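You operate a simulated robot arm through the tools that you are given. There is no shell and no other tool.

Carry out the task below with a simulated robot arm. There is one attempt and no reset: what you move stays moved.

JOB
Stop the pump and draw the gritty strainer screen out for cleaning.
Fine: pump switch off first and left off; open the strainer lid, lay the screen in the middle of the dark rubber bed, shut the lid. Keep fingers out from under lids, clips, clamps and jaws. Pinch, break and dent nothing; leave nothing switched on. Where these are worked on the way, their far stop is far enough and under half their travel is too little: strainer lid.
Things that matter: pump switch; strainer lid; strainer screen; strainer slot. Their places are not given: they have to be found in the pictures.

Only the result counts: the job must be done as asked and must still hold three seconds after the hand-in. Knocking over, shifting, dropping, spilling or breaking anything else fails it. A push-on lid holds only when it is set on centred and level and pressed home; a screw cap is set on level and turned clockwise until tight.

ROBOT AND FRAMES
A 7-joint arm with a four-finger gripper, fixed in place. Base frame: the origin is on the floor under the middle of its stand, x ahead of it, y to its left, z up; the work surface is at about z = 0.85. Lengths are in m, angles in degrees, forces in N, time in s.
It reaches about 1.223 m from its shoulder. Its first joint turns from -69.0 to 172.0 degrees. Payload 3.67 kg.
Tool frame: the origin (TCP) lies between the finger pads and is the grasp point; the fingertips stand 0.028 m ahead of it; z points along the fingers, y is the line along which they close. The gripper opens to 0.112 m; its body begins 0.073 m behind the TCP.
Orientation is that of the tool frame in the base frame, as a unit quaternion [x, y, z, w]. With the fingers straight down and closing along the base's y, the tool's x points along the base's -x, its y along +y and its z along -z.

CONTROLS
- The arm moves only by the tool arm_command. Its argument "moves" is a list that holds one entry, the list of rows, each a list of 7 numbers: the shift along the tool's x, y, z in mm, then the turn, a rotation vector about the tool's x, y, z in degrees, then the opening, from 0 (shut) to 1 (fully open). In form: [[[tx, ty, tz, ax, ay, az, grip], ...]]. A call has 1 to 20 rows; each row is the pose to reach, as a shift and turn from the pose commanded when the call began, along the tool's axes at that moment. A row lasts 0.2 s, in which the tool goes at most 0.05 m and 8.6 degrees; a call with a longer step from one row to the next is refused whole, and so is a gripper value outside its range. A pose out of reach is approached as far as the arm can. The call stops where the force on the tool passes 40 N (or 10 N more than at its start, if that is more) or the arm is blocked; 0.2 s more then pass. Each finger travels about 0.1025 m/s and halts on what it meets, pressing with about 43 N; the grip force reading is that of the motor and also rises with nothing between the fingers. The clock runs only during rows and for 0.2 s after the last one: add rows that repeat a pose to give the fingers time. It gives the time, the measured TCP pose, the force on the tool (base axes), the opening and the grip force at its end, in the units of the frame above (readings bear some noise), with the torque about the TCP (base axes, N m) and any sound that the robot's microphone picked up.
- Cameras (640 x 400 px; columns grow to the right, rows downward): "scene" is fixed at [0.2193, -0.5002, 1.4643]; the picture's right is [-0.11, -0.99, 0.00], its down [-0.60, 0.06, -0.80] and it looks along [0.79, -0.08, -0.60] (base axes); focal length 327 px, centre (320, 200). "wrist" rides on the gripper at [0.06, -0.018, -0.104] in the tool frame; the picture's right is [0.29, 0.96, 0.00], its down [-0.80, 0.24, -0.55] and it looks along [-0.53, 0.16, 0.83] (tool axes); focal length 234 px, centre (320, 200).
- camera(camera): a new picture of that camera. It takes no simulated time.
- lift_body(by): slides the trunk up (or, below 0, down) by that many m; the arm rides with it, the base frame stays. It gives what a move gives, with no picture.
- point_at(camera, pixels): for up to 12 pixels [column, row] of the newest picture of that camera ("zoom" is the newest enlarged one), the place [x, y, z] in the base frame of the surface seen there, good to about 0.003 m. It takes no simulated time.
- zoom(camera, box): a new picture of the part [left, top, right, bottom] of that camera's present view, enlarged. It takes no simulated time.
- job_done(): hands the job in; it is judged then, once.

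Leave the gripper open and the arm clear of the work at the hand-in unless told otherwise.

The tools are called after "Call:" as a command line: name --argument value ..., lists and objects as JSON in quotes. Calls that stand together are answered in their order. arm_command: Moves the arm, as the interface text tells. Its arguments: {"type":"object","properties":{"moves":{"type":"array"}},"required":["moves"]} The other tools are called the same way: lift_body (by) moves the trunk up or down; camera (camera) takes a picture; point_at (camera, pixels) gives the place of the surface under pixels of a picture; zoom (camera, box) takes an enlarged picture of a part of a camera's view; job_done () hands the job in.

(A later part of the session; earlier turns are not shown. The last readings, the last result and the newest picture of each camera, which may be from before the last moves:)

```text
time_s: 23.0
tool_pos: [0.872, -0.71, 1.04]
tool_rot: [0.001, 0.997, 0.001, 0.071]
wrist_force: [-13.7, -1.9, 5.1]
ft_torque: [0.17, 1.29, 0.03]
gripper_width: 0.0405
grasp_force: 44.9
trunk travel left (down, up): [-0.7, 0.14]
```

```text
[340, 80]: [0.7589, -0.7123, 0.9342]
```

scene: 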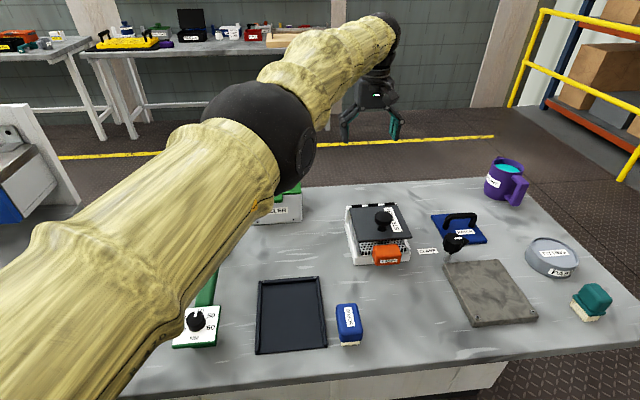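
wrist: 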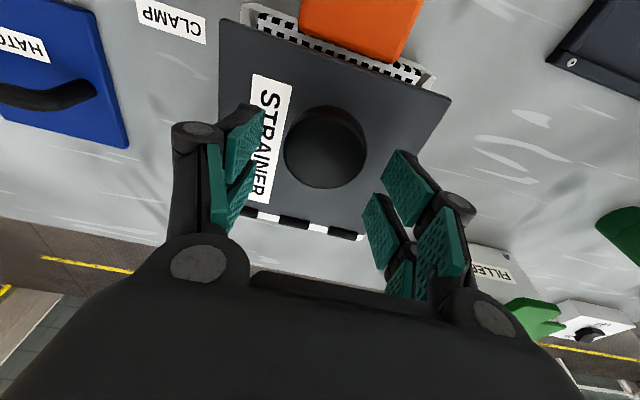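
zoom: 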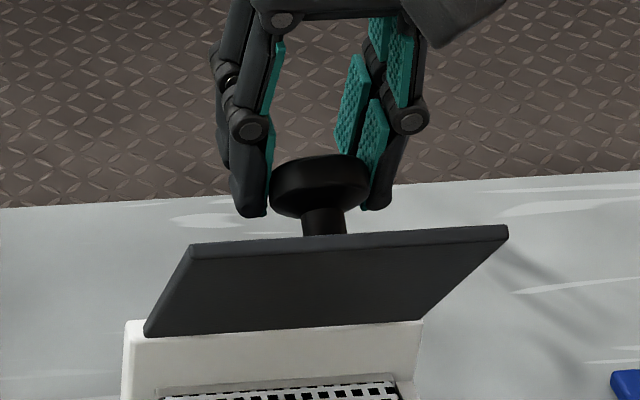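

Call:
point_at --camera "zoom" --pixels '[[195, 255], [490, 238], [330, 250], [300, 290], [160, 325], [410, 312], [320, 162], [320, 190], [285, 190], [355, 185], [325, 220], [250, 205]]'

```text
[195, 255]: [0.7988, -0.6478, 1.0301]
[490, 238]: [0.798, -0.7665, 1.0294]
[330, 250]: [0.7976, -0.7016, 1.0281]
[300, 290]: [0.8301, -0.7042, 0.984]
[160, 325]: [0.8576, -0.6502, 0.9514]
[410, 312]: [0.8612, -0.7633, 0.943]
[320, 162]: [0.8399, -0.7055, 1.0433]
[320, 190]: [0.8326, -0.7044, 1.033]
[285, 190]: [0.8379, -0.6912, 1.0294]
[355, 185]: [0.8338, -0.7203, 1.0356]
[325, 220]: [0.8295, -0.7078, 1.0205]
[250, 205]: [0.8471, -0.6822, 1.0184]
```

The lid is really at about 53° while the grip has gone to 60°: the knob creeps out of the pads while it pivots, which is not safe. I'll bring the lid back down by the same path and then use a better grip that turns with the lid. First back to about 30°.

Call:
arm_command --moves '[[[8.3, 0, 0.9, 0, 0, 0, 0.25], [16.6, 0, 2.4, 0, 0, 0, 0.25], [24.7, 0, 4.7, 0, 0, 0, 0.25], [32.5, 0, 7.6, 0, 0, 0, 0.25], [40, 0, 11.3, 0, 0, 0, 0.25], [47.2, 0, 15.5, 0, 0, 0, 0.25], [47.2, 0, 15.5, 0, 0, 0, 0.25]]]'

Call:
zoom --camera "scene" --box '[330, 140, 430, 270]'

Call:
zoom --camera "wrist" --box '[220, 40, 460, 240]'

```text
time_s: 24.6
tool_pos: [0.8313, -0.7107, 1.0142]
tool_rot: [0.0, 0.998, 0.002, 0.069]
wrist_force: [22.3, -7.3, -3.9]
ft_torque: [-0.04, -1.72, 0.23]
gripper_width: 0.0407
grasp_force: 45.0
trunk travel left (down, up): [-0.7, 0.14]
```

```text
3.08 times, centred on (380, 205) of scene
```

zoom: 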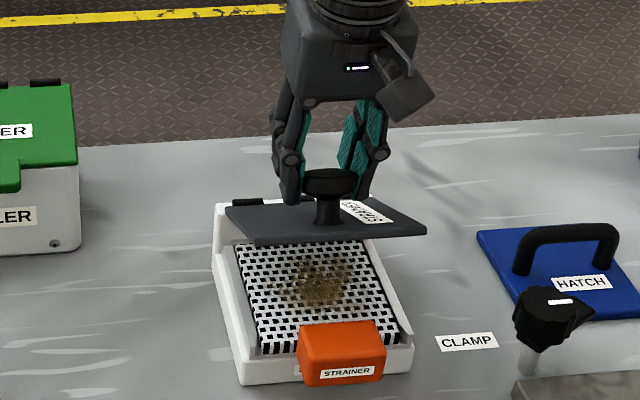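

```text
2.00 times, centred on (340, 140) of wrist
```

zoom: 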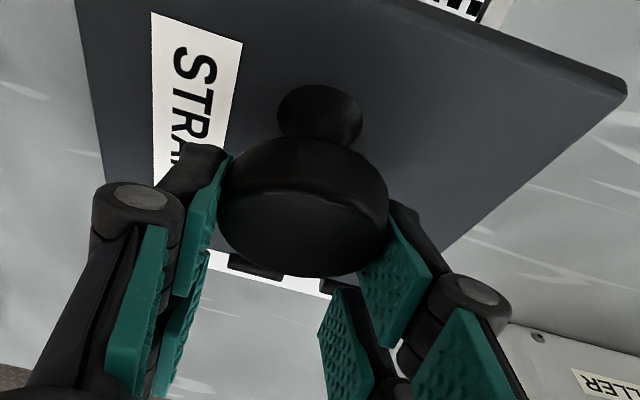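

The lid tracks back to about 32°. Continuing down to nearly closed, watching the force.

Call:
arm_command --moves '[[[6.7, 0, 4.9, 0, 0, 0, 0.25], [13.2, 0, 10.4, 0, 0, 0, 0.25], [19, 0, 16.3, 0, 0, 0, 0.25], [24.4, 0, 22.9, 0, 0, 0, 0.25], [29.1, 0, 29.8, 0, 0, 0, 0.25], [29.1, 0, 29.8, 0, 0, 0, 0.25]]]'

Call:
zoom --camera "scene" --box '[330, 140, 430, 270]'

Call:
zoom --camera "wrist" --box '[220, 40, 460, 240]'

```text
time_s: 26.0
tool_pos: [0.803, -0.7105, 0.9811]
tool_rot: [0.0, 0.998, 0.001, 0.069]
wrist_force: [15.4, -11.2, 4.1]
ft_torque: [-0.31, -1.21, 0.13]
gripper_width: 0.0406
grasp_force: 44.9
trunk travel left (down, up): [-0.7, 0.14]
```

```text
3.08 times, centred on (380, 205) of scene
```

zoom: 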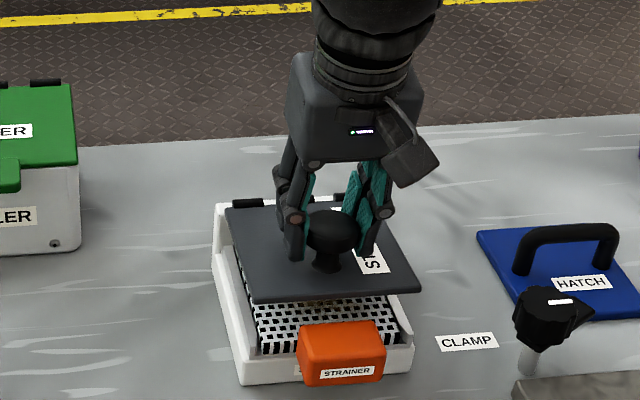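

```text
2.00 times, centred on (340, 140) of wrist
```

zoom: 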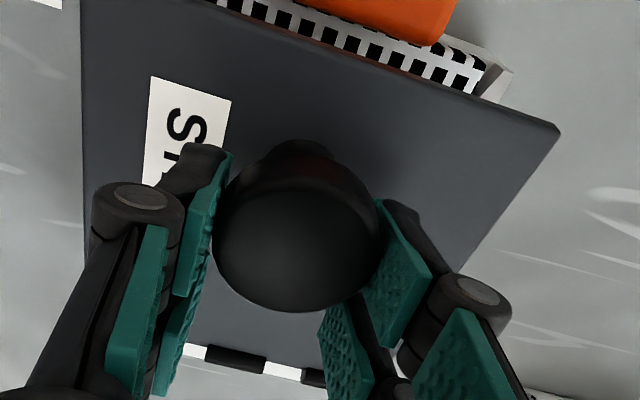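

The lid is at about 8–10°. Continue to the closed pose in small steps.

Call:
arm_command --moves '[[[2, 0, 3.6, 0, 0, 0, 0.25], [4.1, 0, 7.3, 0, 0, 0, 0.25], [4.1, 0, 7.3, 0, 0, 0, 0.25]]]'

Call:
zoom --camera "scene" --box '[336, 195, 424, 275]'

```text
time_s: 26.8
tool_pos: [0.8008, -0.7098, 0.9742]
tool_rot: [0.001, 0.998, 0.002, 0.07]
wrist_force: [9.1, -11.2, 9.5]
ft_torque: [-0.25, -1.21, 0.13]
gripper_width: 0.0405
grasp_force: 45.2
trunk travel left (down, up): [-0.7, 0.14]
```

```text
5.00 times, centred on (380, 235) of scene
```

zoom: 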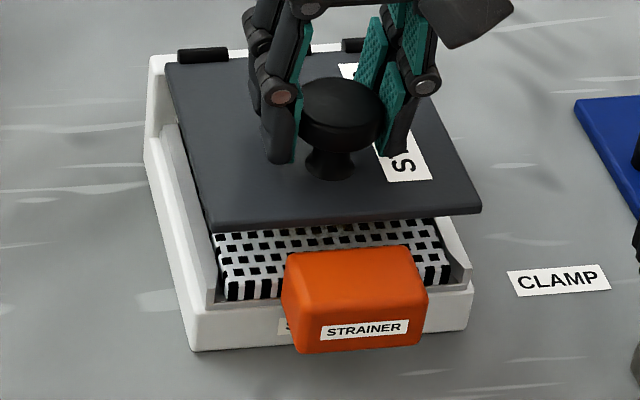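

The lid is within about 1–2 mm of its original closed position. I go down 1.5 mm more and release the knob.

Call:
arm_command --moves '[[[0.5, 0, 1.5, 0, 0, 0, 0.25], [0.5, 0, 1.5, 0, 0, 0, 0.3], [0.5, 0, 1.5, 0, 0, 0, 0.45], [0.5, 0, 1.5, 0, 0, 0, 0.6], [0.5, 0, 1.5, 0, 0, 0, 0.65]]]'

Call:
zoom --camera "scene" --box '[336, 195, 424, 275]'

Call:
point_at --camera "scene" --pixels '[[247, 190], [300, 195], [247, 220], [300, 215], [275, 175]]'

```text
time_s: 28.0
tool_pos: [0.8, -0.7089, 0.9734]
tool_rot: [0.001, 0.998, 0.0, 0.069]
wrist_force: [0.1, -0.1, -0.8]
ft_torque: [0.01, -0.02, -0.02]
gripper_width: 0.0728
grasp_force: 0.1
trunk travel left (down, up): [-0.7, 0.14]
```

```text
5.00 times, centred on (380, 235) of scene
```

zoom: 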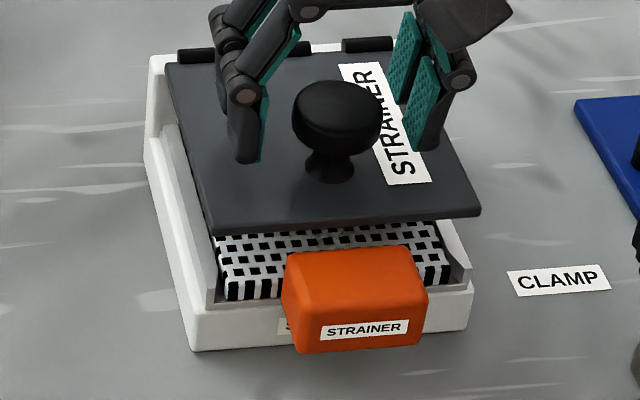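

```text
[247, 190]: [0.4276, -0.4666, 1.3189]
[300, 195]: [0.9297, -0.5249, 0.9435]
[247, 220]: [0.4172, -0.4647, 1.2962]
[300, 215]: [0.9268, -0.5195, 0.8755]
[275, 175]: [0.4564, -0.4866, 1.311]
```

The lid is back at its closed place and the fingers are clear of the knob. I'll lift straight up, move left to about (0.78,-0.60,1.18) and undo the lean, to test a side grip: fingers pointing along -y so the hand can roll together with the lid.

Call:
arm_command --moves '[[[-5, 0, -35, 0, 0, 0, 0.65], [-11, 0, -80, 0, 0, 0, 0.65], [-17, 0, -120, 0, 0, 0, 0.65], [-20, 20, -160, 0, 2, 0, 0.65], [-20, 50, -190, 0, 4, 0, 0.65], [-15, 80, -208, 0, 6, 0, 0.65], [-9, 109, -208, 0, 8, 0, 0.65], [-9, 109, -208, 0, 8, 0, 0.65]]]'

Call:
camera --camera "scene"

```text
time_s: 29.8
tool_pos: [0.7809, -0.6027, 1.1809]
tool_rot: [0.002, 1.0, 0.0, 0.0]
wrist_force: [0.3, -0.4, 0.6]
ft_torque: [0.02, 0.02, 0.03]
gripper_width: 0.073
grasp_force: 0.1
trunk travel left (down, up): [-0.7, 0.14]
```

```text
taken
```

scene: 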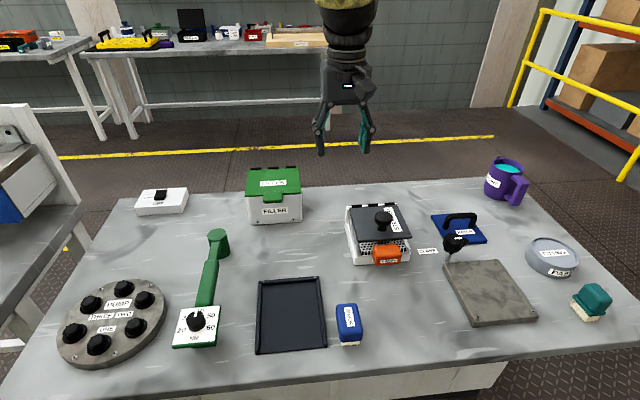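

The lid looks closed and everything else is in place. Now I turn the hand in the air, 120° in 15 small steps, so that the fingers point along -y with the wrist camera on top.

Call:
arm_command --moves '[[[0, 0, 0, 4.62, 4.62, -4.62, 0.65], [0, 0, 0, 9.24, 9.24, -9.24, 0.65], [0, 0, 0, 13.86, 13.86, -13.86, 0.65], [0, 0, 0, 18.47, 18.47, -18.47, 0.65], [0, 0, 0, 23.09, 23.09, -23.09, 0.65], [0, 0, 0, 27.71, 27.71, -27.71, 0.65], [0, 0, 0, 32.33, 32.33, -32.33, 0.65], [0, 0, 0, 36.95, 36.95, -36.95, 0.65], [0, 0, 0, 41.57, 41.57, -41.57, 0.65], [0, 0, 0, 46.19, 46.19, -46.19, 0.65], [0, 0, 0, 50.81, 50.81, -50.81, 0.65], [0, 0, 0, 55.43, 55.43, -55.43, 0.65], [0, 0, 0, 60.04, 60.04, -60.04, 0.65], [0, 0, 0, 64.66, 64.66, -64.66, 0.65], [0, 0, 0, 69.28, 69.28, -69.28, 0.65], [0, 0, 0, 69.28, 69.28, -69.28, 0.65]]]'

Call:
camera --camera "scene"

Call:
camera --camera "wrist"

```text
time_s: 33.2
tool_pos: [0.7805, -0.6026, 1.181]
tool_rot: [-0.499, 0.5, -0.5, -0.5]
wrist_force: [0.5, -0.1, 0.5]
ft_torque: [0.03, -0.04, 0.06]
gripper_width: 0.0725
grasp_force: 0.1
trunk travel left (down, up): [-0.7, 0.14]
```

```text
taken
```

scene: 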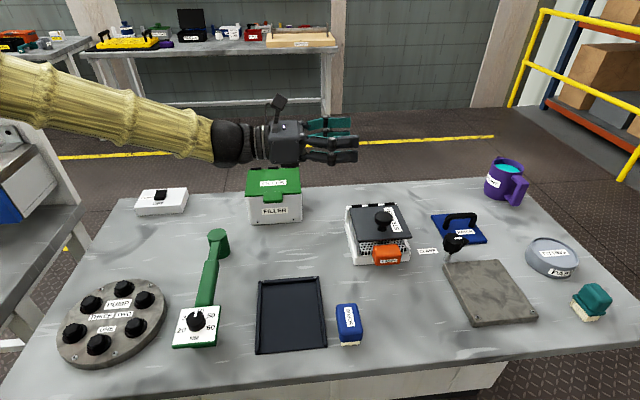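

```text
taken
```

wrist: 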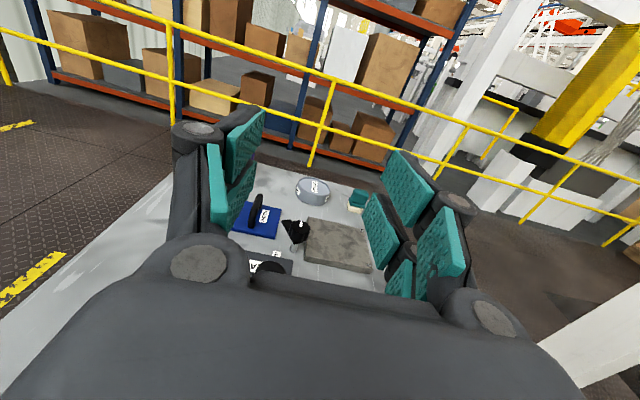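

The side pose is reached exactly. Now I rehearse the full lid arc in the air at this height (rolling up to 112°) to confirm the arm can do it.

Call:
arm_command --moves '[[[12.2, -7.7, 0, 0, 0, -8, 0.65], [23.2, -17.0, 0, 0, 0, -16, 0.65], [32.8, -27.8, 0, 0, 0, -24, 0.65], [40.8, -39.8, 0, 0, 0, -32, 0.65], [47.0, -52.8, 0, 0, 0, -40, 0.65], [51.4, -66.5, 0, 0, 0, -48, 0.65], [53.8, -80.7, 0, 0, 0, -56, 0.65], [54.3, -95.2, 0, 0, 0, -64, 0.65], [52.7, -109.5, 0, 0, 0, -72, 0.65], [49.1, -123.5, 0, 0, 0, -80, 0.65], [43.7, -136.8, 0, 0, 0, -88, 0.65], [36.4, -149.2, 0, 0, 0, -96, 0.65], [27.5, -160.6, 0, 0, 0, -104, 0.65], [17.0, -170.5, 0, 0, 0, -112, 0.65], [17.0, -170.5, 0, 0, 0, -112, 0.65]]]'

Call:
camera --camera "scene"

```text
time_s: 36.4
tool_pos: [0.9513, -0.6021, 1.1973]
tool_rot: [0.694, 0.136, -0.136, 0.694]
wrist_force: [-0.1, -0.6, 1.0]
ft_torque: [0.02, -0.04, 0.02]
gripper_width: 0.0728
grasp_force: 0.0
trunk travel left (down, up): [-0.7, 0.14]
```

```text
taken
```

scene: 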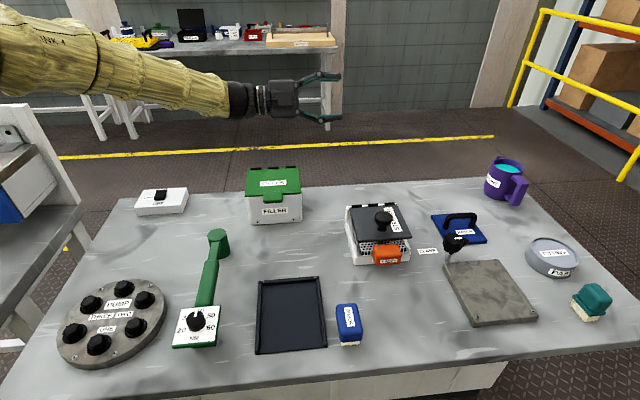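

The whole arc is reachable. Next I need the clearance over the FILLER box: I measure its top and corners and the forearm/hand size in this picture.

Call:
point_at --camera "scene" --pixels '[[250, 172], [296, 170], [274, 183], [300, 190], [248, 192], [275, 200], [250, 220], [300, 218], [285, 200], [260, 168], [293, 167]]'

Call:
point_at --camera "scene" --pixels '[[60, 60], [110, 80], [150, 90], [200, 95], [235, 85], [235, 117], [270, 80], [285, 118], [215, 110], [180, 105]]'

```text
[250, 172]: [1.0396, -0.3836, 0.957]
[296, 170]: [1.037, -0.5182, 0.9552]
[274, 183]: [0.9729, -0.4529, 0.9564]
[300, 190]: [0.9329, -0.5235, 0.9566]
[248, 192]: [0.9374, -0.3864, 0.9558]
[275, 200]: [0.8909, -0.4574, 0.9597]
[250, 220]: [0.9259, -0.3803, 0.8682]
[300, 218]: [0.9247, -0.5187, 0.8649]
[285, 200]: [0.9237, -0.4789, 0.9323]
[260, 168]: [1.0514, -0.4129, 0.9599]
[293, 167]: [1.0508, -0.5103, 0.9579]
```

```text
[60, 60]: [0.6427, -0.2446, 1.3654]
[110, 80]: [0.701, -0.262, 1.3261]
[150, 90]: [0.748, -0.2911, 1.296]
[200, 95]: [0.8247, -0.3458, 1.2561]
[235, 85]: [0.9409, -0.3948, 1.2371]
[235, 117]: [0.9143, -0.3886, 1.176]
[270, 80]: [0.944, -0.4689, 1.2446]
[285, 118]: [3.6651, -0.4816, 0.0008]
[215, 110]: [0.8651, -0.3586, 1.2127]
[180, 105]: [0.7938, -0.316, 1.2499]
```

FILLER top is at z≈0.957 with a tab reaching x≈0.89, so I'll angle the hand by 20° in plan (wrist nearer to me), which puts the wrist higher when the lid is open. First I roll back to the level side pose.

Call:
arm_command --moves '[[[-10.9, -5.7, 0, 0, 0, 8, 0.65], [-21.7, -11.3, 0, 0, 0, 16, 0.65], [-32.6, -17, 0, 0, 0, 24, 0.65], [-43.5, -22.6, 0, 0, 0, 32, 0.65], [-54.4, -28.3, 0, 0, 0, 40, 0.65], [-65.2, -33.9, 0, 0, 0, 48, 0.65], [-76.1, -39.6, 0, 0, 0, 56, 0.65], [-87, -45.2, 0, 0, 0, 64, 0.65], [-97.8, -50.9, 0, 0, 0, 72, 0.65], [-108.7, -56.5, 0, 0, 0, 80, 0.65], [-119.6, -62.2, 0, 0, 0, 88, 0.65], [-130.5, -67.8, 0, 0, 0, 96, 0.65], [-141.3, -73.5, 0, 0, 0, 104, 0.65], [-152.2, -79.1, 0, 0, 0, 112, 0.65], [-152.2, -79.1, 0, 0, 0, 112, 0.65]]]'

```text
time_s: 39.6
tool_pos: [0.7799, -0.6012, 1.1814]
tool_rot: [0.5, -0.5, 0.501, 0.499]
wrist_force: [-0.6, 0.1, 0.6]
ft_torque: [0.03, 0.0, -0.01]
gripper_width: 0.0726
grasp_force: 0.1
trunk travel left (down, up): [-0.7, 0.14]
```

Back level. Now I yaw the hand 20° and lower it to about z=1.05, left of the strainer and behind the grasp line, then look.

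Call:
arm_command --moves '[[[0, 10, -3, 6, 0, 0, 0.65], [-20, 20, -3, 12, 0, 0, 0.65], [-50, 30, -3, 18, 0, 0, 0.65], [-90, 36, -3, 20, 0, 0, 0.65], [-130, 36, -3, 20, 0, 0, 0.65], [-130, 36, -3, 20, 0, 0, 0.65]]]'

Call:
camera --camera "scene"

Call:
camera --camera "wrist"

```text
time_s: 41.0
tool_pos: [0.7392, -0.5979, 1.0539]
tool_rot: [0.579, -0.406, 0.579, 0.405]
wrist_force: [-0.7, 1.1, -0.2]
ft_torque: [0.02, -0.03, 0.0]
gripper_width: 0.0727
grasp_force: 0.1
trunk travel left (down, up): [-0.7, 0.14]
```

```text
taken
```

scene: 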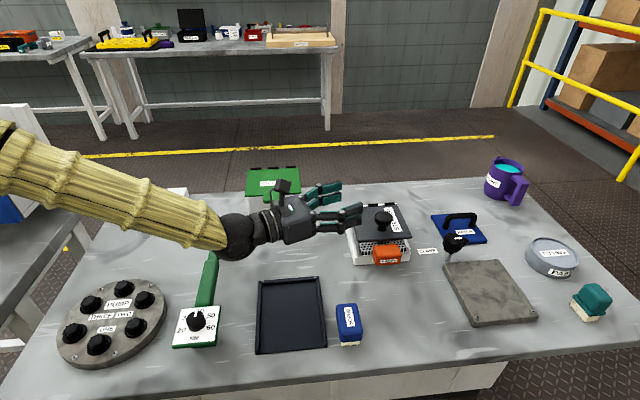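

```text
taken
```

wrist: 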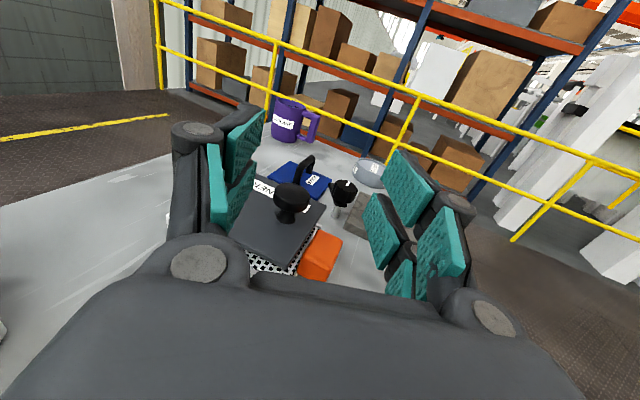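

Good view: knob ahead between the finger pairs. Before lowering 73 mm I check clearance below the wrist/forearm: wrist ball (238,250), forearm (180,225), wrench handle (206,285), tray rim (288,280).

Call:
point_at --camera "scene" --pixels '[[238, 250], [238, 225], [180, 225], [180, 200], [120, 200], [206, 275], [212, 262], [200, 305], [196, 317], [288, 279], [280, 230], [60, 170]]'

```text
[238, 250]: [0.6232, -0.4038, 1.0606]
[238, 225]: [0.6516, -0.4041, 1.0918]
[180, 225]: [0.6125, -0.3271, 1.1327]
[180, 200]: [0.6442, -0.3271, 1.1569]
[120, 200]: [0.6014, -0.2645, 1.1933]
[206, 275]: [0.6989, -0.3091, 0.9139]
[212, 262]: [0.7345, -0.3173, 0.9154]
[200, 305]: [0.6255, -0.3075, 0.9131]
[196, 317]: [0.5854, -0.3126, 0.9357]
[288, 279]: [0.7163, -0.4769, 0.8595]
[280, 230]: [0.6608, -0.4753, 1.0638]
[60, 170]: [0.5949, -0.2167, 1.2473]
```

Wrench handle tops out at z≈0.915 and the dial at 0.936; the forearm will stay about 50 mm or more above. I lower to the knob height.

Call:
arm_command --moves '[[[-20, -1, 1, 0, 0, 0, 0.65], [-45, -2, 2, 0, 0, 0, 0.65], [-65, -3.8, 2.7, 0, 0, 0, 0.65], [-73, -3.8, 2.7, 0, 0, 0, 0.65], [-73, -3.8, 2.7, 0, 0, 0, 0.65]]]'

Call:
camera --camera "scene"

Call:
camera --camera "wrist"

```text
time_s: 42.2
tool_pos: [0.7481, -0.5999, 0.9787]
tool_rot: [0.579, -0.406, 0.579, 0.405]
wrist_force: [0.1, -0.4, 0.9]
ft_torque: [-0.01, 0.01, 0.01]
gripper_width: 0.0729
grasp_force: 0.1
trunk travel left (down, up): [-0.7, 0.14]
```

```text
taken
```

scene: 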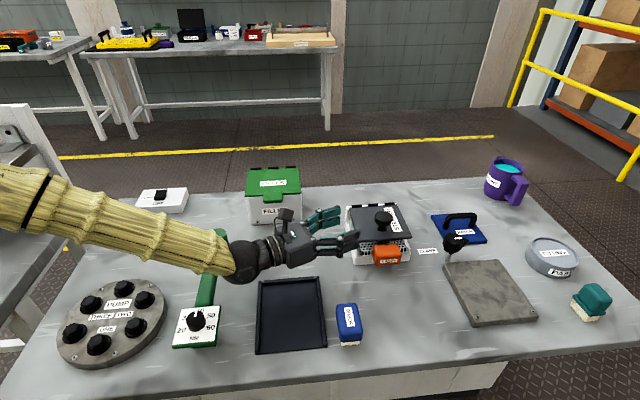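

```text
taken
```

wrist: 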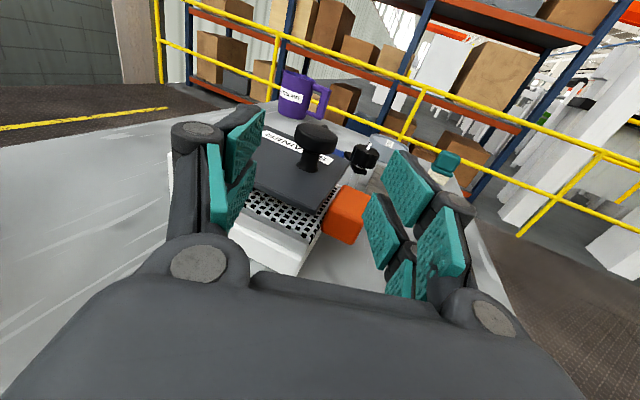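

Reading matches the commanded pose. I advance along the fingers about 70 mm first, with the small lateral correction, then check alignment with the knob.

Call:
arm_command --moves '[[[2.5, 4.1, 20, 0, 0, 0, 0.65], [2.5, 4.1, 40, 0, 0, 0, 0.65], [2.5, 4.1, 60, 0, 0, 0, 0.65], [2.5, 4.1, 70, 0, 0, 0, 0.65], [2.5, 4.1, 70, 0, 0, 0, 0.65]]]'

Call:
zoom --camera "scene" --box '[280, 170, 440, 280]'

Call:
camera --camera "wrist"

```text
time_s: 43.4
tool_pos: [0.7674, -0.6692, 0.9799]
tool_rot: [0.579, -0.406, 0.579, 0.406]
wrist_force: [0.1, 0.0, 0.4]
ft_torque: [-0.01, 0.01, -0.02]
gripper_width: 0.0726
grasp_force: 0.1
trunk travel left (down, up): [-0.7, 0.14]
```

```text
3.64 times, centred on (360, 225) of scene
```

zoom: 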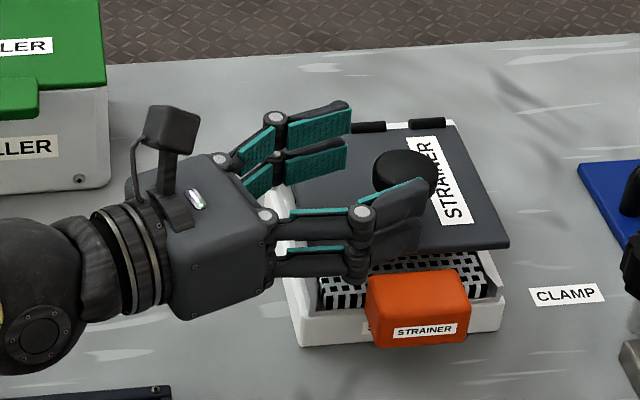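

```text
taken
```

wrist: 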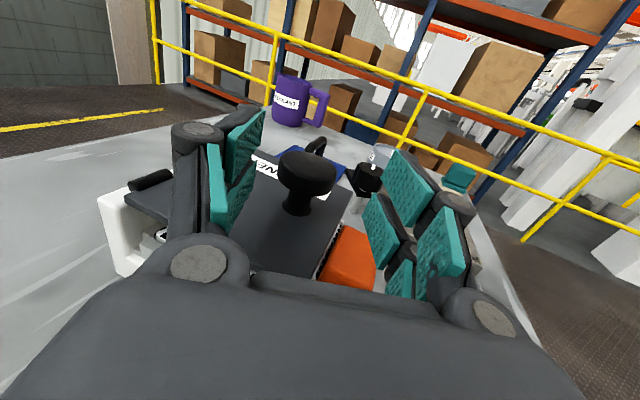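

The lower finger pair is level with the knob head and the head is centred between the jaws. I advance the last 38 mm.

Call:
arm_command --moves '[[[0, 0, 15, 0, 0, 0, 0.65], [0, 0, 30, 0, 0, 0, 0.65], [0, 0, 38, 0, 0, 0, 0.65], [0, 0, 38, 0, 0, 0, 0.65]]]'

Call:
zoom --camera "scene" --box '[320, 170, 440, 280]'

Call:
zoom --camera "wrist" --box '[180, 90, 460, 270]'

```text
time_s: 44.4
tool_pos: [0.7821, -0.7027, 0.9794]
tool_rot: [0.579, -0.406, 0.579, 0.406]
wrist_force: [0.8, 0.6, 0.0]
ft_torque: [-0.01, 0.04, 0.02]
gripper_width: 0.0731
grasp_force: 0.1
trunk travel left (down, up): [-0.7, 0.14]
```

```text
3.64 times, centred on (380, 225) of scene
```

zoom: 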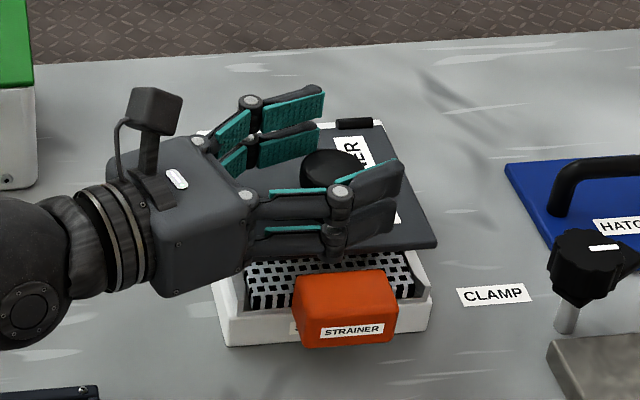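

```text
2.22 times, centred on (320, 180) of wrist
```

zoom: 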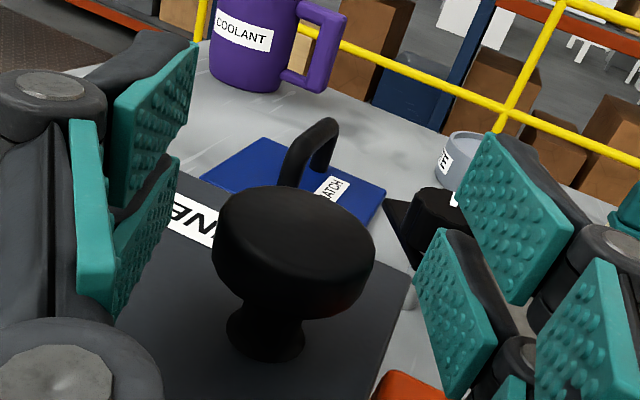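

Well placed: head between the lower pads. Closing onto the knob.

Call:
arm_command --moves '[[[0, 0, 0, 0, 0, 0, 0.5], [0, 0, 0, 0, 0, 0, 0.4], [0, 0, 0, 0, 0, 0, 0.3], [0, 0, 0, 0, 0, 0, 0.25], [0, 0, 0, 0, 0, 0, 0.25]]]'

Call:
zoom --camera "scene" --box '[320, 170, 440, 280]'

Call:
zoom --camera "wrist" --box '[180, 90, 460, 270]'

```text
time_s: 45.6
tool_pos: [0.7851, -0.7015, 0.9799]
tool_rot: [0.58, -0.405, 0.58, 0.405]
wrist_force: [14.0, 1.4, 1.1]
ft_torque: [0.23, -0.4, -0.19]
gripper_width: 0.0396
grasp_force: 45.0
trunk travel left (down, up): [-0.7, 0.14]
```

```text
3.64 times, centred on (380, 225) of scene
```

zoom: 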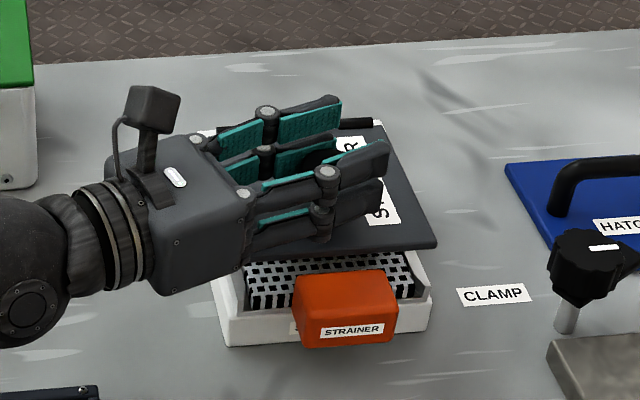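

```text
2.22 times, centred on (320, 180) of wrist
```

zoom: 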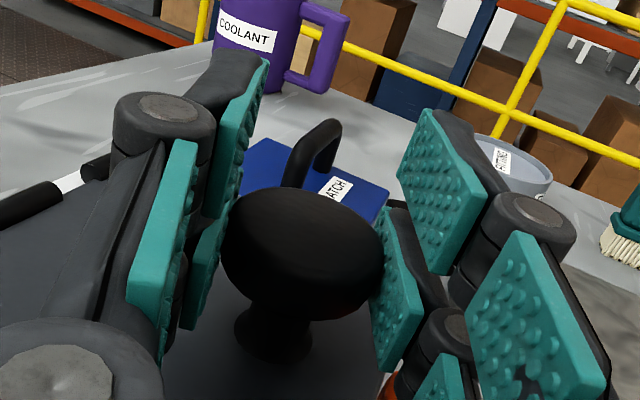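

The knob is firmly held (39.6 mm, 45 N), with a 14 N sideways preload that I'll relieve by 1.5 mm. Now I swing hand and lid together about the hinge, first to 24°.

Call:
arm_command --moves '[[[0, -1.5, 0, 0, 0, 0, 0.25], [6.2, -4.9, 1.2, 0, -1.37, -3.76, 0.25], [12.2, -8.7, 2.6, 0, -2.74, -7.52, 0.25], [17.9, -12.9, 4.2, 0, -4.1, -11.28, 0.25], [23.2, -17.5, 5.8, 0, -5.47, -15.04, 0.25], [28.2, -22.4, 7.6, 0, -6.84, -18.79, 0.25], [32.8, -27.6, 9.5, 0, -8.21, -22.55, 0.25], [32.8, -27.6, 9.5, 0, -8.21, -22.55, 0.25]]]'

Call:
zoom --camera "scene" --box '[300, 150, 440, 280]'

Call:
zoom --camera "wrist" --box '[180, 90, 460, 270]'

```text
time_s: 47.4
tool_pos: [0.8117, -0.701, 1.013]
tool_rot: [0.688, -0.312, 0.446, 0.48]
wrist_force: [-2.6, 10.0, -3.2]
ft_torque: [0.3, 0.38, -0.44]
gripper_width: 0.0403
grasp_force: 45.0
trunk travel left (down, up): [-0.7, 0.14]
```

```text
3.08 times, centred on (370, 215) of scene
```

zoom: 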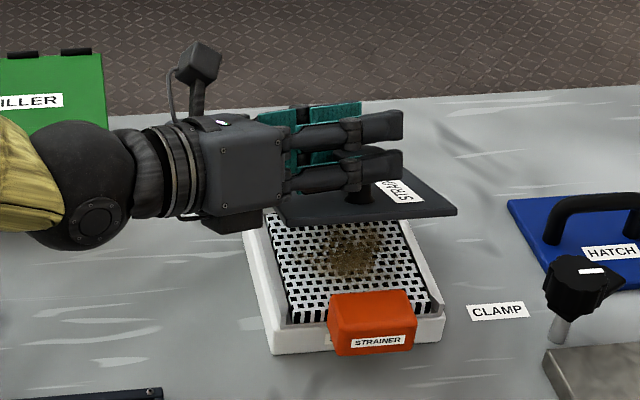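

```text
2.22 times, centred on (320, 180) of wrist
```

zoom: 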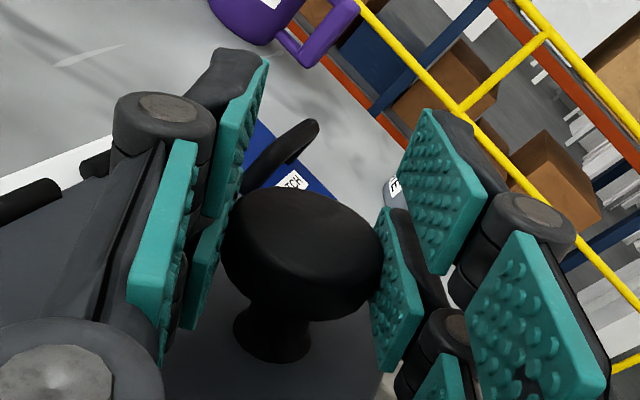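

The lid follows cleanly to 24° with small forces. Because hand and hinge move as one rigid body, I repeat the same arc increments for another 40°, to about 64°.

Call:
arm_command --moves '[[[6.2, -3.4, 1.2, 0, -1.37, -3.76, 0.25], [12.2, -7.2, 2.6, 0, -2.74, -7.52, 0.25], [17.9, -11.4, 4.2, 0, -4.1, -11.28, 0.25], [23.2, -16.0, 5.8, 0, -5.47, -15.04, 0.25], [28.2, -20.9, 7.6, 0, -6.84, -18.79, 0.25], [32.8, -26.1, 9.5, 0, -8.21, -22.55, 0.25], [37.0, -31.6, 11.5, 0, -9.58, -26.31, 0.25], [40.8, -37.4, 13.6, 0, -10.95, -30.07, 0.25], [44.1, -43.4, 15.8, 0, -12.31, -33.83, 0.25], [47.0, -49.6, 18.1, 0, -13.68, -37.59, 0.25], [47.0, -49.6, 18.1, 0, -13.68, -37.59, 0.25]]]'

Call:
zoom --camera "scene" --box '[280, 120, 440, 280]'

Call:
zoom --camera "wrist" --box '[180, 90, 460, 270]'

```text
time_s: 49.8
tool_pos: [0.8775, -0.7011, 1.038]
tool_rot: [0.797, -0.129, 0.185, 0.56]
wrist_force: [7.6, -5.7, 22.3]
ft_torque: [-0.72, -0.8, 0.11]
gripper_width: 0.0399
grasp_force: 44.8
trunk travel left (down, up): [-0.7, 0.14]
```

```text
2.50 times, centred on (360, 200) of scene
```

zoom: 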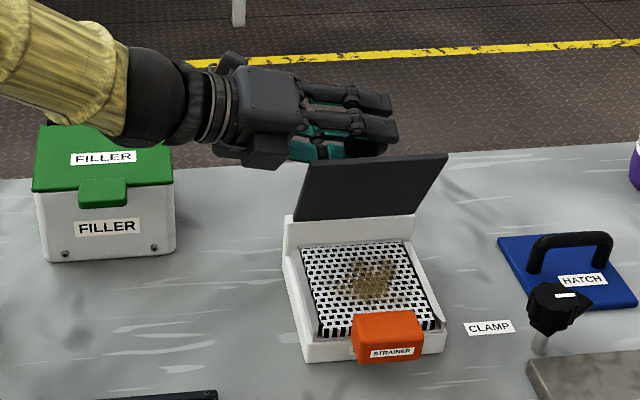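

```text
2.22 times, centred on (320, 180) of wrist
```

zoom: 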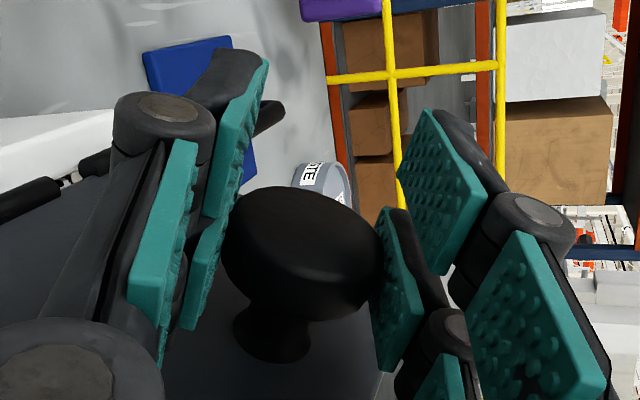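

The lid is at about 64° and still well seated in the grip. There is a 22 N upward preload from slight arc mismatch; I shift 2 mm outward from the hinge and 1.5 mm in the opening direction to relieve it.

Call:
arm_command --moves '[[[1.5, 1.9, -0.7, 0, 0, 0, 0.25], [1.5, 1.9, -0.7, 0, 0, 0, 0.25]]]'

```text
time_s: 50.4
tool_pos: [0.8758, -0.7011, 1.0381]
tool_rot: [0.798, -0.13, 0.185, 0.558]
wrist_force: [4.9, -7.6, 16.3]
ft_torque: [-0.66, -0.63, 0.12]
gripper_width: 0.04
grasp_force: 45.8
trunk travel left (down, up): [-0.7, 0.14]
```

Call:
arm_command --moves '[[[2, 2.8, -1, 0, 0, 0, 0.25], [2, 2.8, -1, 0, 0, 0, 0.25]]]'

```text
time_s: 51.0
tool_pos: [0.8774, -0.7016, 1.037]
tool_rot: [0.799, -0.13, 0.183, 0.558]
wrist_force: [-5.5, 2.0, -4.9]
ft_torque: [-0.02, 0.44, -0.78]
gripper_width: 0.04
grasp_force: 45.5
trunk travel left (down, up): [-0.7, 0.14]
```

The preload is gone. The data imply the hinge axis is about 4 mm farther than I assumed; I update the arc and continue 24° more, to about 88°.

Call:
arm_command --moves '[[[6.6, -3.3, 1.2, 0, -1.37, -3.76, 0.25], [12.8, -7.0, 2.5, 0, -2.74, -7.52, 0.25], [18.8, -11.1, 4.0, 0, -4.1, -11.28, 0.25], [24.5, -15.5, 5.6, 0, -5.47, -15.04, 0.25], [29.9, -20.4, 7.4, 0, -6.84, -18.79, 0.25], [34.8, -25.5, 9.3, 0, -8.21, -22.55, 0.25], [34.8, -25.5, 9.3, 0, -8.21, -22.55, 0.25]]]'

Call:
zoom --camera "scene" --box '[280, 120, 440, 280]'

Call:
zoom --camera "wrist" --box '[180, 90, 460, 270]'

```text
time_s: 52.6
tool_pos: [0.9225, -0.7015, 1.0283]
tool_rot: [0.82, -0.01, 0.014, 0.572]
wrist_force: [-7.6, 11.7, -24.1]
ft_torque: [0.02, -0.23, -0.37]
gripper_width: 0.0399
grasp_force: 44.5
trunk travel left (down, up): [-0.7, 0.14]
```

```text
2.50 times, centred on (360, 200) of scene
```

zoom: 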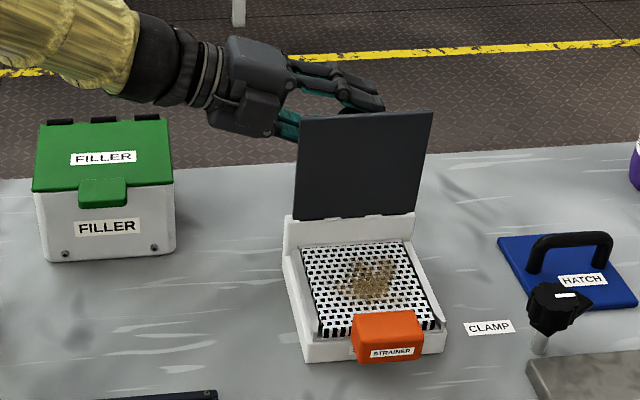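

```text
2.22 times, centred on (320, 180) of wrist
```

zoom: 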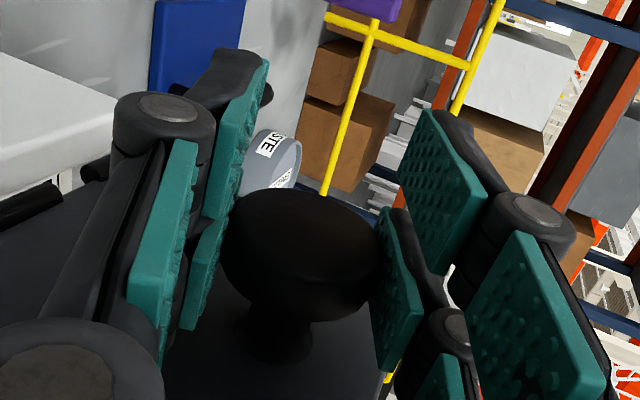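

The lid is at about 88°. Now it pulls the hand down with 24 N, so I ease 3 mm back toward the hinge.

Call:
arm_command --moves '[[[0, -2.8, 1, 0, 0, 0, 0.25], [0, -2.8, 1, 0, 0, 0, 0.25]]]'

```text
time_s: 53.2
tool_pos: [0.9226, -0.7026, 1.0275]
tool_rot: [0.819, -0.01, 0.014, 0.574]
wrist_force: [-3.6, 5.2, -12.9]
ft_torque: [-0.25, -0.18, -0.37]
gripper_width: 0.0397
grasp_force: 45.2
trunk travel left (down, up): [-0.7, 0.14]
```

Preload halved. I relieve 2 mm more and continue slowly to about 100°, feeling for the far stop.

Call:
arm_command --moves '[[[0, -1.9, 0.7, 0, 0, 0, 0.25], [6.4, -5.2, 1.9, 0, -1.37, -3.76, 0.25], [12.5, -8.9, 3.2, 0, -2.74, -7.52, 0.25], [18.3, -13.0, 4.7, 0, -4.1, -11.28, 0.25], [18.3, -13.0, 4.7, 0, -4.1, -11.28, 0.25]]]'

Call:
zoom --camera "scene" --box '[280, 120, 440, 280]'

```text
time_s: 54.4
tool_pos: [0.9419, -0.7006, 1.0171]
tool_rot: [0.816, 0.05, -0.071, 0.571]
wrist_force: [9.8, -6.4, 10.4]
ft_torque: [-0.57, -0.15, 0.31]
gripper_width: 0.0399
grasp_force: 44.8
trunk travel left (down, up): [-0.7, 0.14]
```

```text
2.50 times, centred on (360, 200) of scene
```

zoom: 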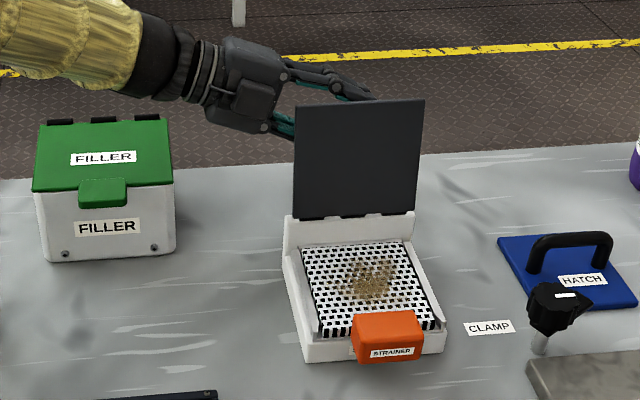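

I measure the lid's angle from its edge points in this zoom, and the wrist clearance over FILLER.

Call:
point_at --camera "zoom" --pixels '[[310, 110], [410, 108], [360, 110], [360, 150], [360, 200], [310, 205], [400, 200], [150, 80], [215, 110], [110, 60]]'

```text
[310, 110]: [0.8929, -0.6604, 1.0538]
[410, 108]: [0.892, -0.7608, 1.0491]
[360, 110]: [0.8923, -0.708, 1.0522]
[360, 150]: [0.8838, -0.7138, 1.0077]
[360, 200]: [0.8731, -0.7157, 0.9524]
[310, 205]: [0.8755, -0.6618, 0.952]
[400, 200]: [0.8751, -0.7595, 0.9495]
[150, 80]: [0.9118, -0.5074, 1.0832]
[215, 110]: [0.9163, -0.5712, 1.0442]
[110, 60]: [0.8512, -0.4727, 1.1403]
```

The lid stands at about 100° (10° past vertical). I continue a further 10° gently to find the far stop.

Call:
arm_command --moves '[[[0, 1.9, -0.7, 0, 0, 0, 0.25], [3.2, 0.3, -0.1, 0, -0.68, -1.88, 0.25], [6.4, -1.4, 0.5, 0, -1.37, -3.76, 0.25], [9.5, -3.3, 1.2, 0, -2.05, -5.64, 0.25], [12.5, -5.1, 1.8, 0, -2.74, -7.52, 0.25], [12.5, -5.1, 1.8, 0, -2.74, -7.52, 0.25]]]'

Call:
zoom --camera "scene" --box '[280, 120, 440, 280]'

```text
time_s: 55.8
tool_pos: [0.9518, -0.7011, 1.0087]
tool_rot: [0.809, 0.09, -0.128, 0.567]
wrist_force: [9.3, -4.7, 6.2]
ft_torque: [-0.28, -0.02, 0.25]
gripper_width: 0.0397
grasp_force: 44.9
trunk travel left (down, up): [-0.7, 0.14]
```

```text
2.50 times, centred on (360, 200) of scene
```

zoom: 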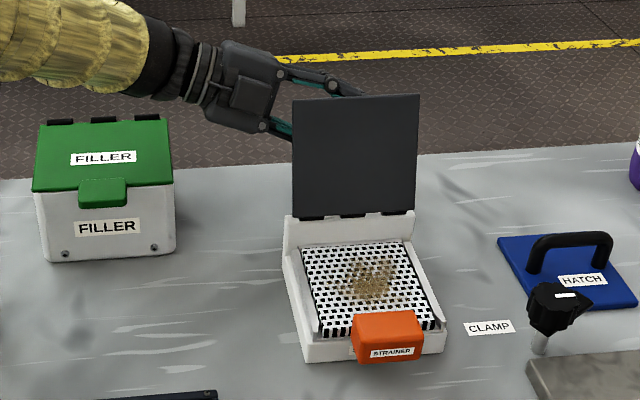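

At 108° and still no stop. Another 6° slowly.

Call:
arm_command --moves '[[[3.2, -1.6, 0.6, 0, -0.68, -1.88, 0.25], [6.4, -3.3, 1.2, 0, -1.37, -3.76, 0.25], [9.5, -5.2, 1.9, 0, -2.05, -5.64, 0.25], [9.5, -5.2, 1.9, 0, -2.05, -5.64, 0.25]]]'

Call:
zoom --camera "scene" --box '[280, 120, 440, 280]'

Call:
zoom --camera "wrist" --box '[180, 90, 460, 270]'

```text
time_s: 56.8
tool_pos: [0.9528, -0.702, 1.0101]
tool_rot: [0.809, 0.089, -0.127, 0.567]
wrist_force: [8.4, -3.7, 7.2]
ft_torque: [-0.43, -0.13, 0.29]
gripper_width: 0.0402
grasp_force: 44.5
out of reach, approached as far as the arm can: row 1, 2, 3, 4
trunk travel left (down, up): [-0.7, 0.14]
```

```text
2.50 times, centred on (360, 200) of scene
```

zoom: 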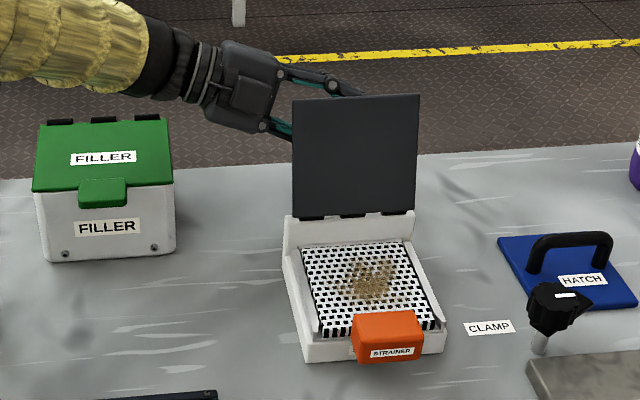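

```text
2.22 times, centred on (320, 180) of wrist
```

zoom: 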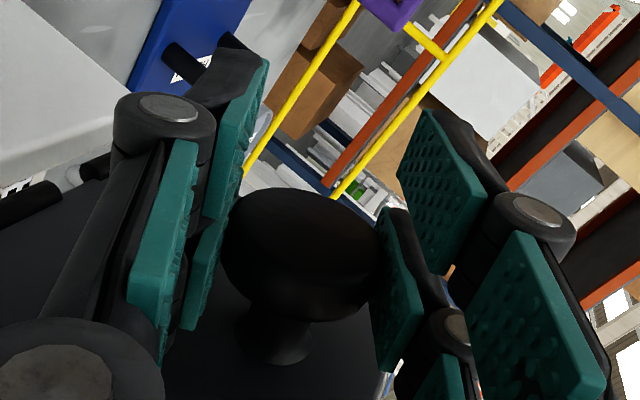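

The wrist has reached its roll limit at a lid angle of about 108°, well past vertical. I now open the fingers slowly to let the lid rest against its stop, without moving the hand.

Call:
arm_command --moves '[[[0, 0, 0, 0, 0, 0, 0.34], [0, 0, 0, 0, 0, 0, 0.36], [0, 0, 0, 0, 0, 0, 0.37], [0, 0, 0, 0, 0, 0, 0.38], [0, 0, 0, 0, 0, 0, 0.39], [0, 0, 0, 0, 0, 0, 0.4], [0, 0, 0, 0, 0, 0, 0.42], [0, 0, 0, 0, 0, 0, 0.44]]]'

Call:
zoom --camera "scene" --box '[280, 120, 440, 280]'

Call:
zoom --camera "wrist" --box '[180, 90, 460, 270]'

```text
time_s: 58.6
tool_pos: [0.9523, -0.7026, 1.0085]
tool_rot: [0.809, 0.09, -0.128, 0.567]
wrist_force: [-0.4, -0.2, -0.4]
ft_torque: [0.01, 0.01, -0.02]
gripper_width: 0.0494
grasp_force: 0.1
trunk travel left (down, up): [-0.7, 0.14]
```

```text
2.50 times, centred on (360, 200) of scene
```

zoom: 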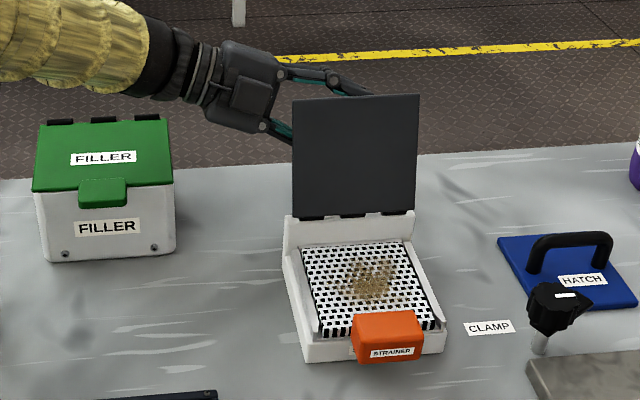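

```text
2.22 times, centred on (320, 180) of wrist
```

zoom: 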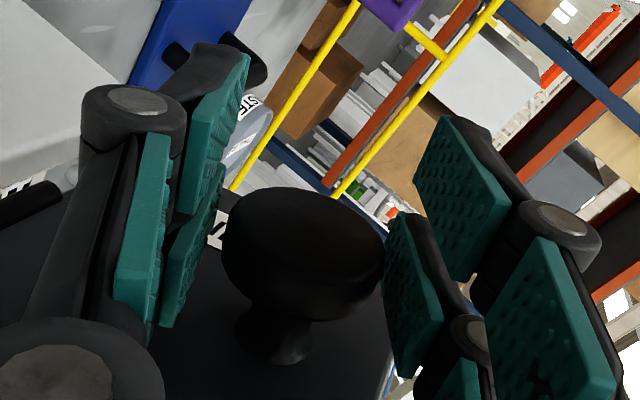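

The lid stays where it is, standing open by itself. I open wider and withdraw the hand along the fingers (up and to the left).

Call:
arm_command --moves '[[[0, 0, 0, 0, 0, 0, 0.55], [0, 0, 0, 0, 0, 0, 0.65], [0, 0, -20, 0, 0, 0, 0.65], [0, 0, -45, 0, 0, 0, 0.65], [0, 0, -75, 0, 0, 0, 0.65], [0, 0, -110, 0, 0, 0, 0.65], [0, 0, -140, 0, 0, 0, 0.65], [0, 0, -140, 0, 0, 0, 0.65]]]'

Call:
camera --camera "scene"

```text
time_s: 60.4
tool_pos: [0.9647, -0.5726, 1.0517]
tool_rot: [0.81, 0.089, -0.128, 0.565]
wrist_force: [0.2, -0.2, -0.9]
ft_torque: [0.02, 0.03, -0.02]
gripper_width: 0.0729
grasp_force: 0.2
trunk travel left (down, up): [-0.7, 0.14]
```

```text
taken
```

scene: 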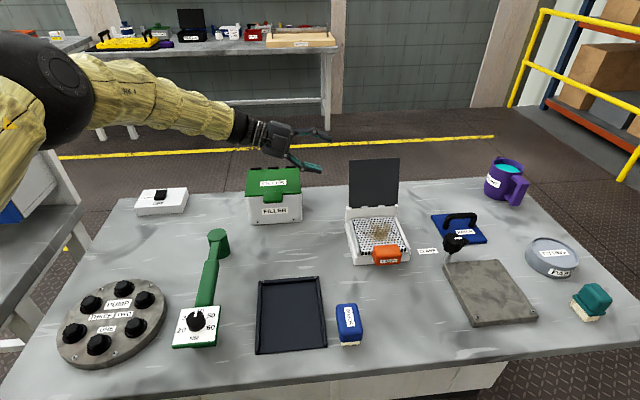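

The lid stands open with the hand clear. Now I raise the hand and zoom the scene on the open strainer to study the screen and its handle.

Call:
zoom --camera "scene" --box '[335, 200, 425, 275]'

Call:
point_at --camera "zoom" --pixels '[[215, 130], [405, 120], [232, 290], [440, 280], [300, 255], [405, 250], [295, 285], [415, 290], [355, 320], [355, 275], [310, 200], [232, 270]]'

Call:
point_at --camera "zoom" --pixels '[[190, 120], [200, 160], [210, 260], [420, 130], [455, 265], [260, 330], [470, 305], [260, 310], [445, 300], [290, 330], [425, 330], [350, 350]]'

```text
5.33 times, centred on (380, 238) of scene
```

zoom: 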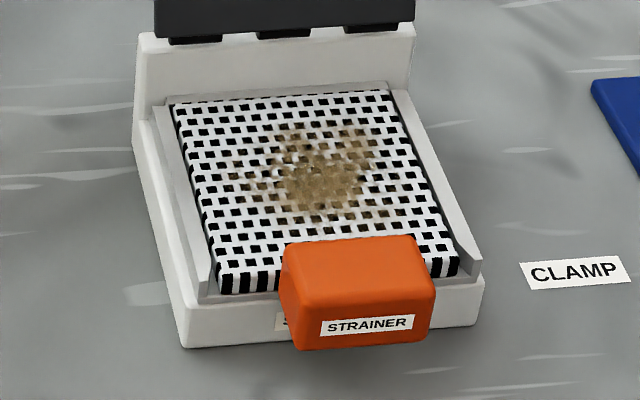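

```text
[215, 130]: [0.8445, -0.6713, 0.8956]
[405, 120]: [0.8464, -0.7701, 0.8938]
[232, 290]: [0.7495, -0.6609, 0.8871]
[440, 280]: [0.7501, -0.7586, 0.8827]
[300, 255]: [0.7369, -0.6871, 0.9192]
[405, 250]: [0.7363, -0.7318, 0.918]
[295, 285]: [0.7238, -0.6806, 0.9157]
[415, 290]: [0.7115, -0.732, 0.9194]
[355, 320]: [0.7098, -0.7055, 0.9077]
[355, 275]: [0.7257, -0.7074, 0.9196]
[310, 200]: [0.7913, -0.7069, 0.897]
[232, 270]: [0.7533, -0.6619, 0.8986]
```

```text
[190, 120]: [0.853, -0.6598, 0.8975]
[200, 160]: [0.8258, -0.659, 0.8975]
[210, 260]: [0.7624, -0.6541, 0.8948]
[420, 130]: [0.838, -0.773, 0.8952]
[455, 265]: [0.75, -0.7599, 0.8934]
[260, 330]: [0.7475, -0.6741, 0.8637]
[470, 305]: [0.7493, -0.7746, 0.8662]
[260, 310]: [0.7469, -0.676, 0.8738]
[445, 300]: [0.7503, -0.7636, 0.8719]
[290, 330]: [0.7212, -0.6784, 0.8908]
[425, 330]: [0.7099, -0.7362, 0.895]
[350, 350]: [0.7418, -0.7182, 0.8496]
```

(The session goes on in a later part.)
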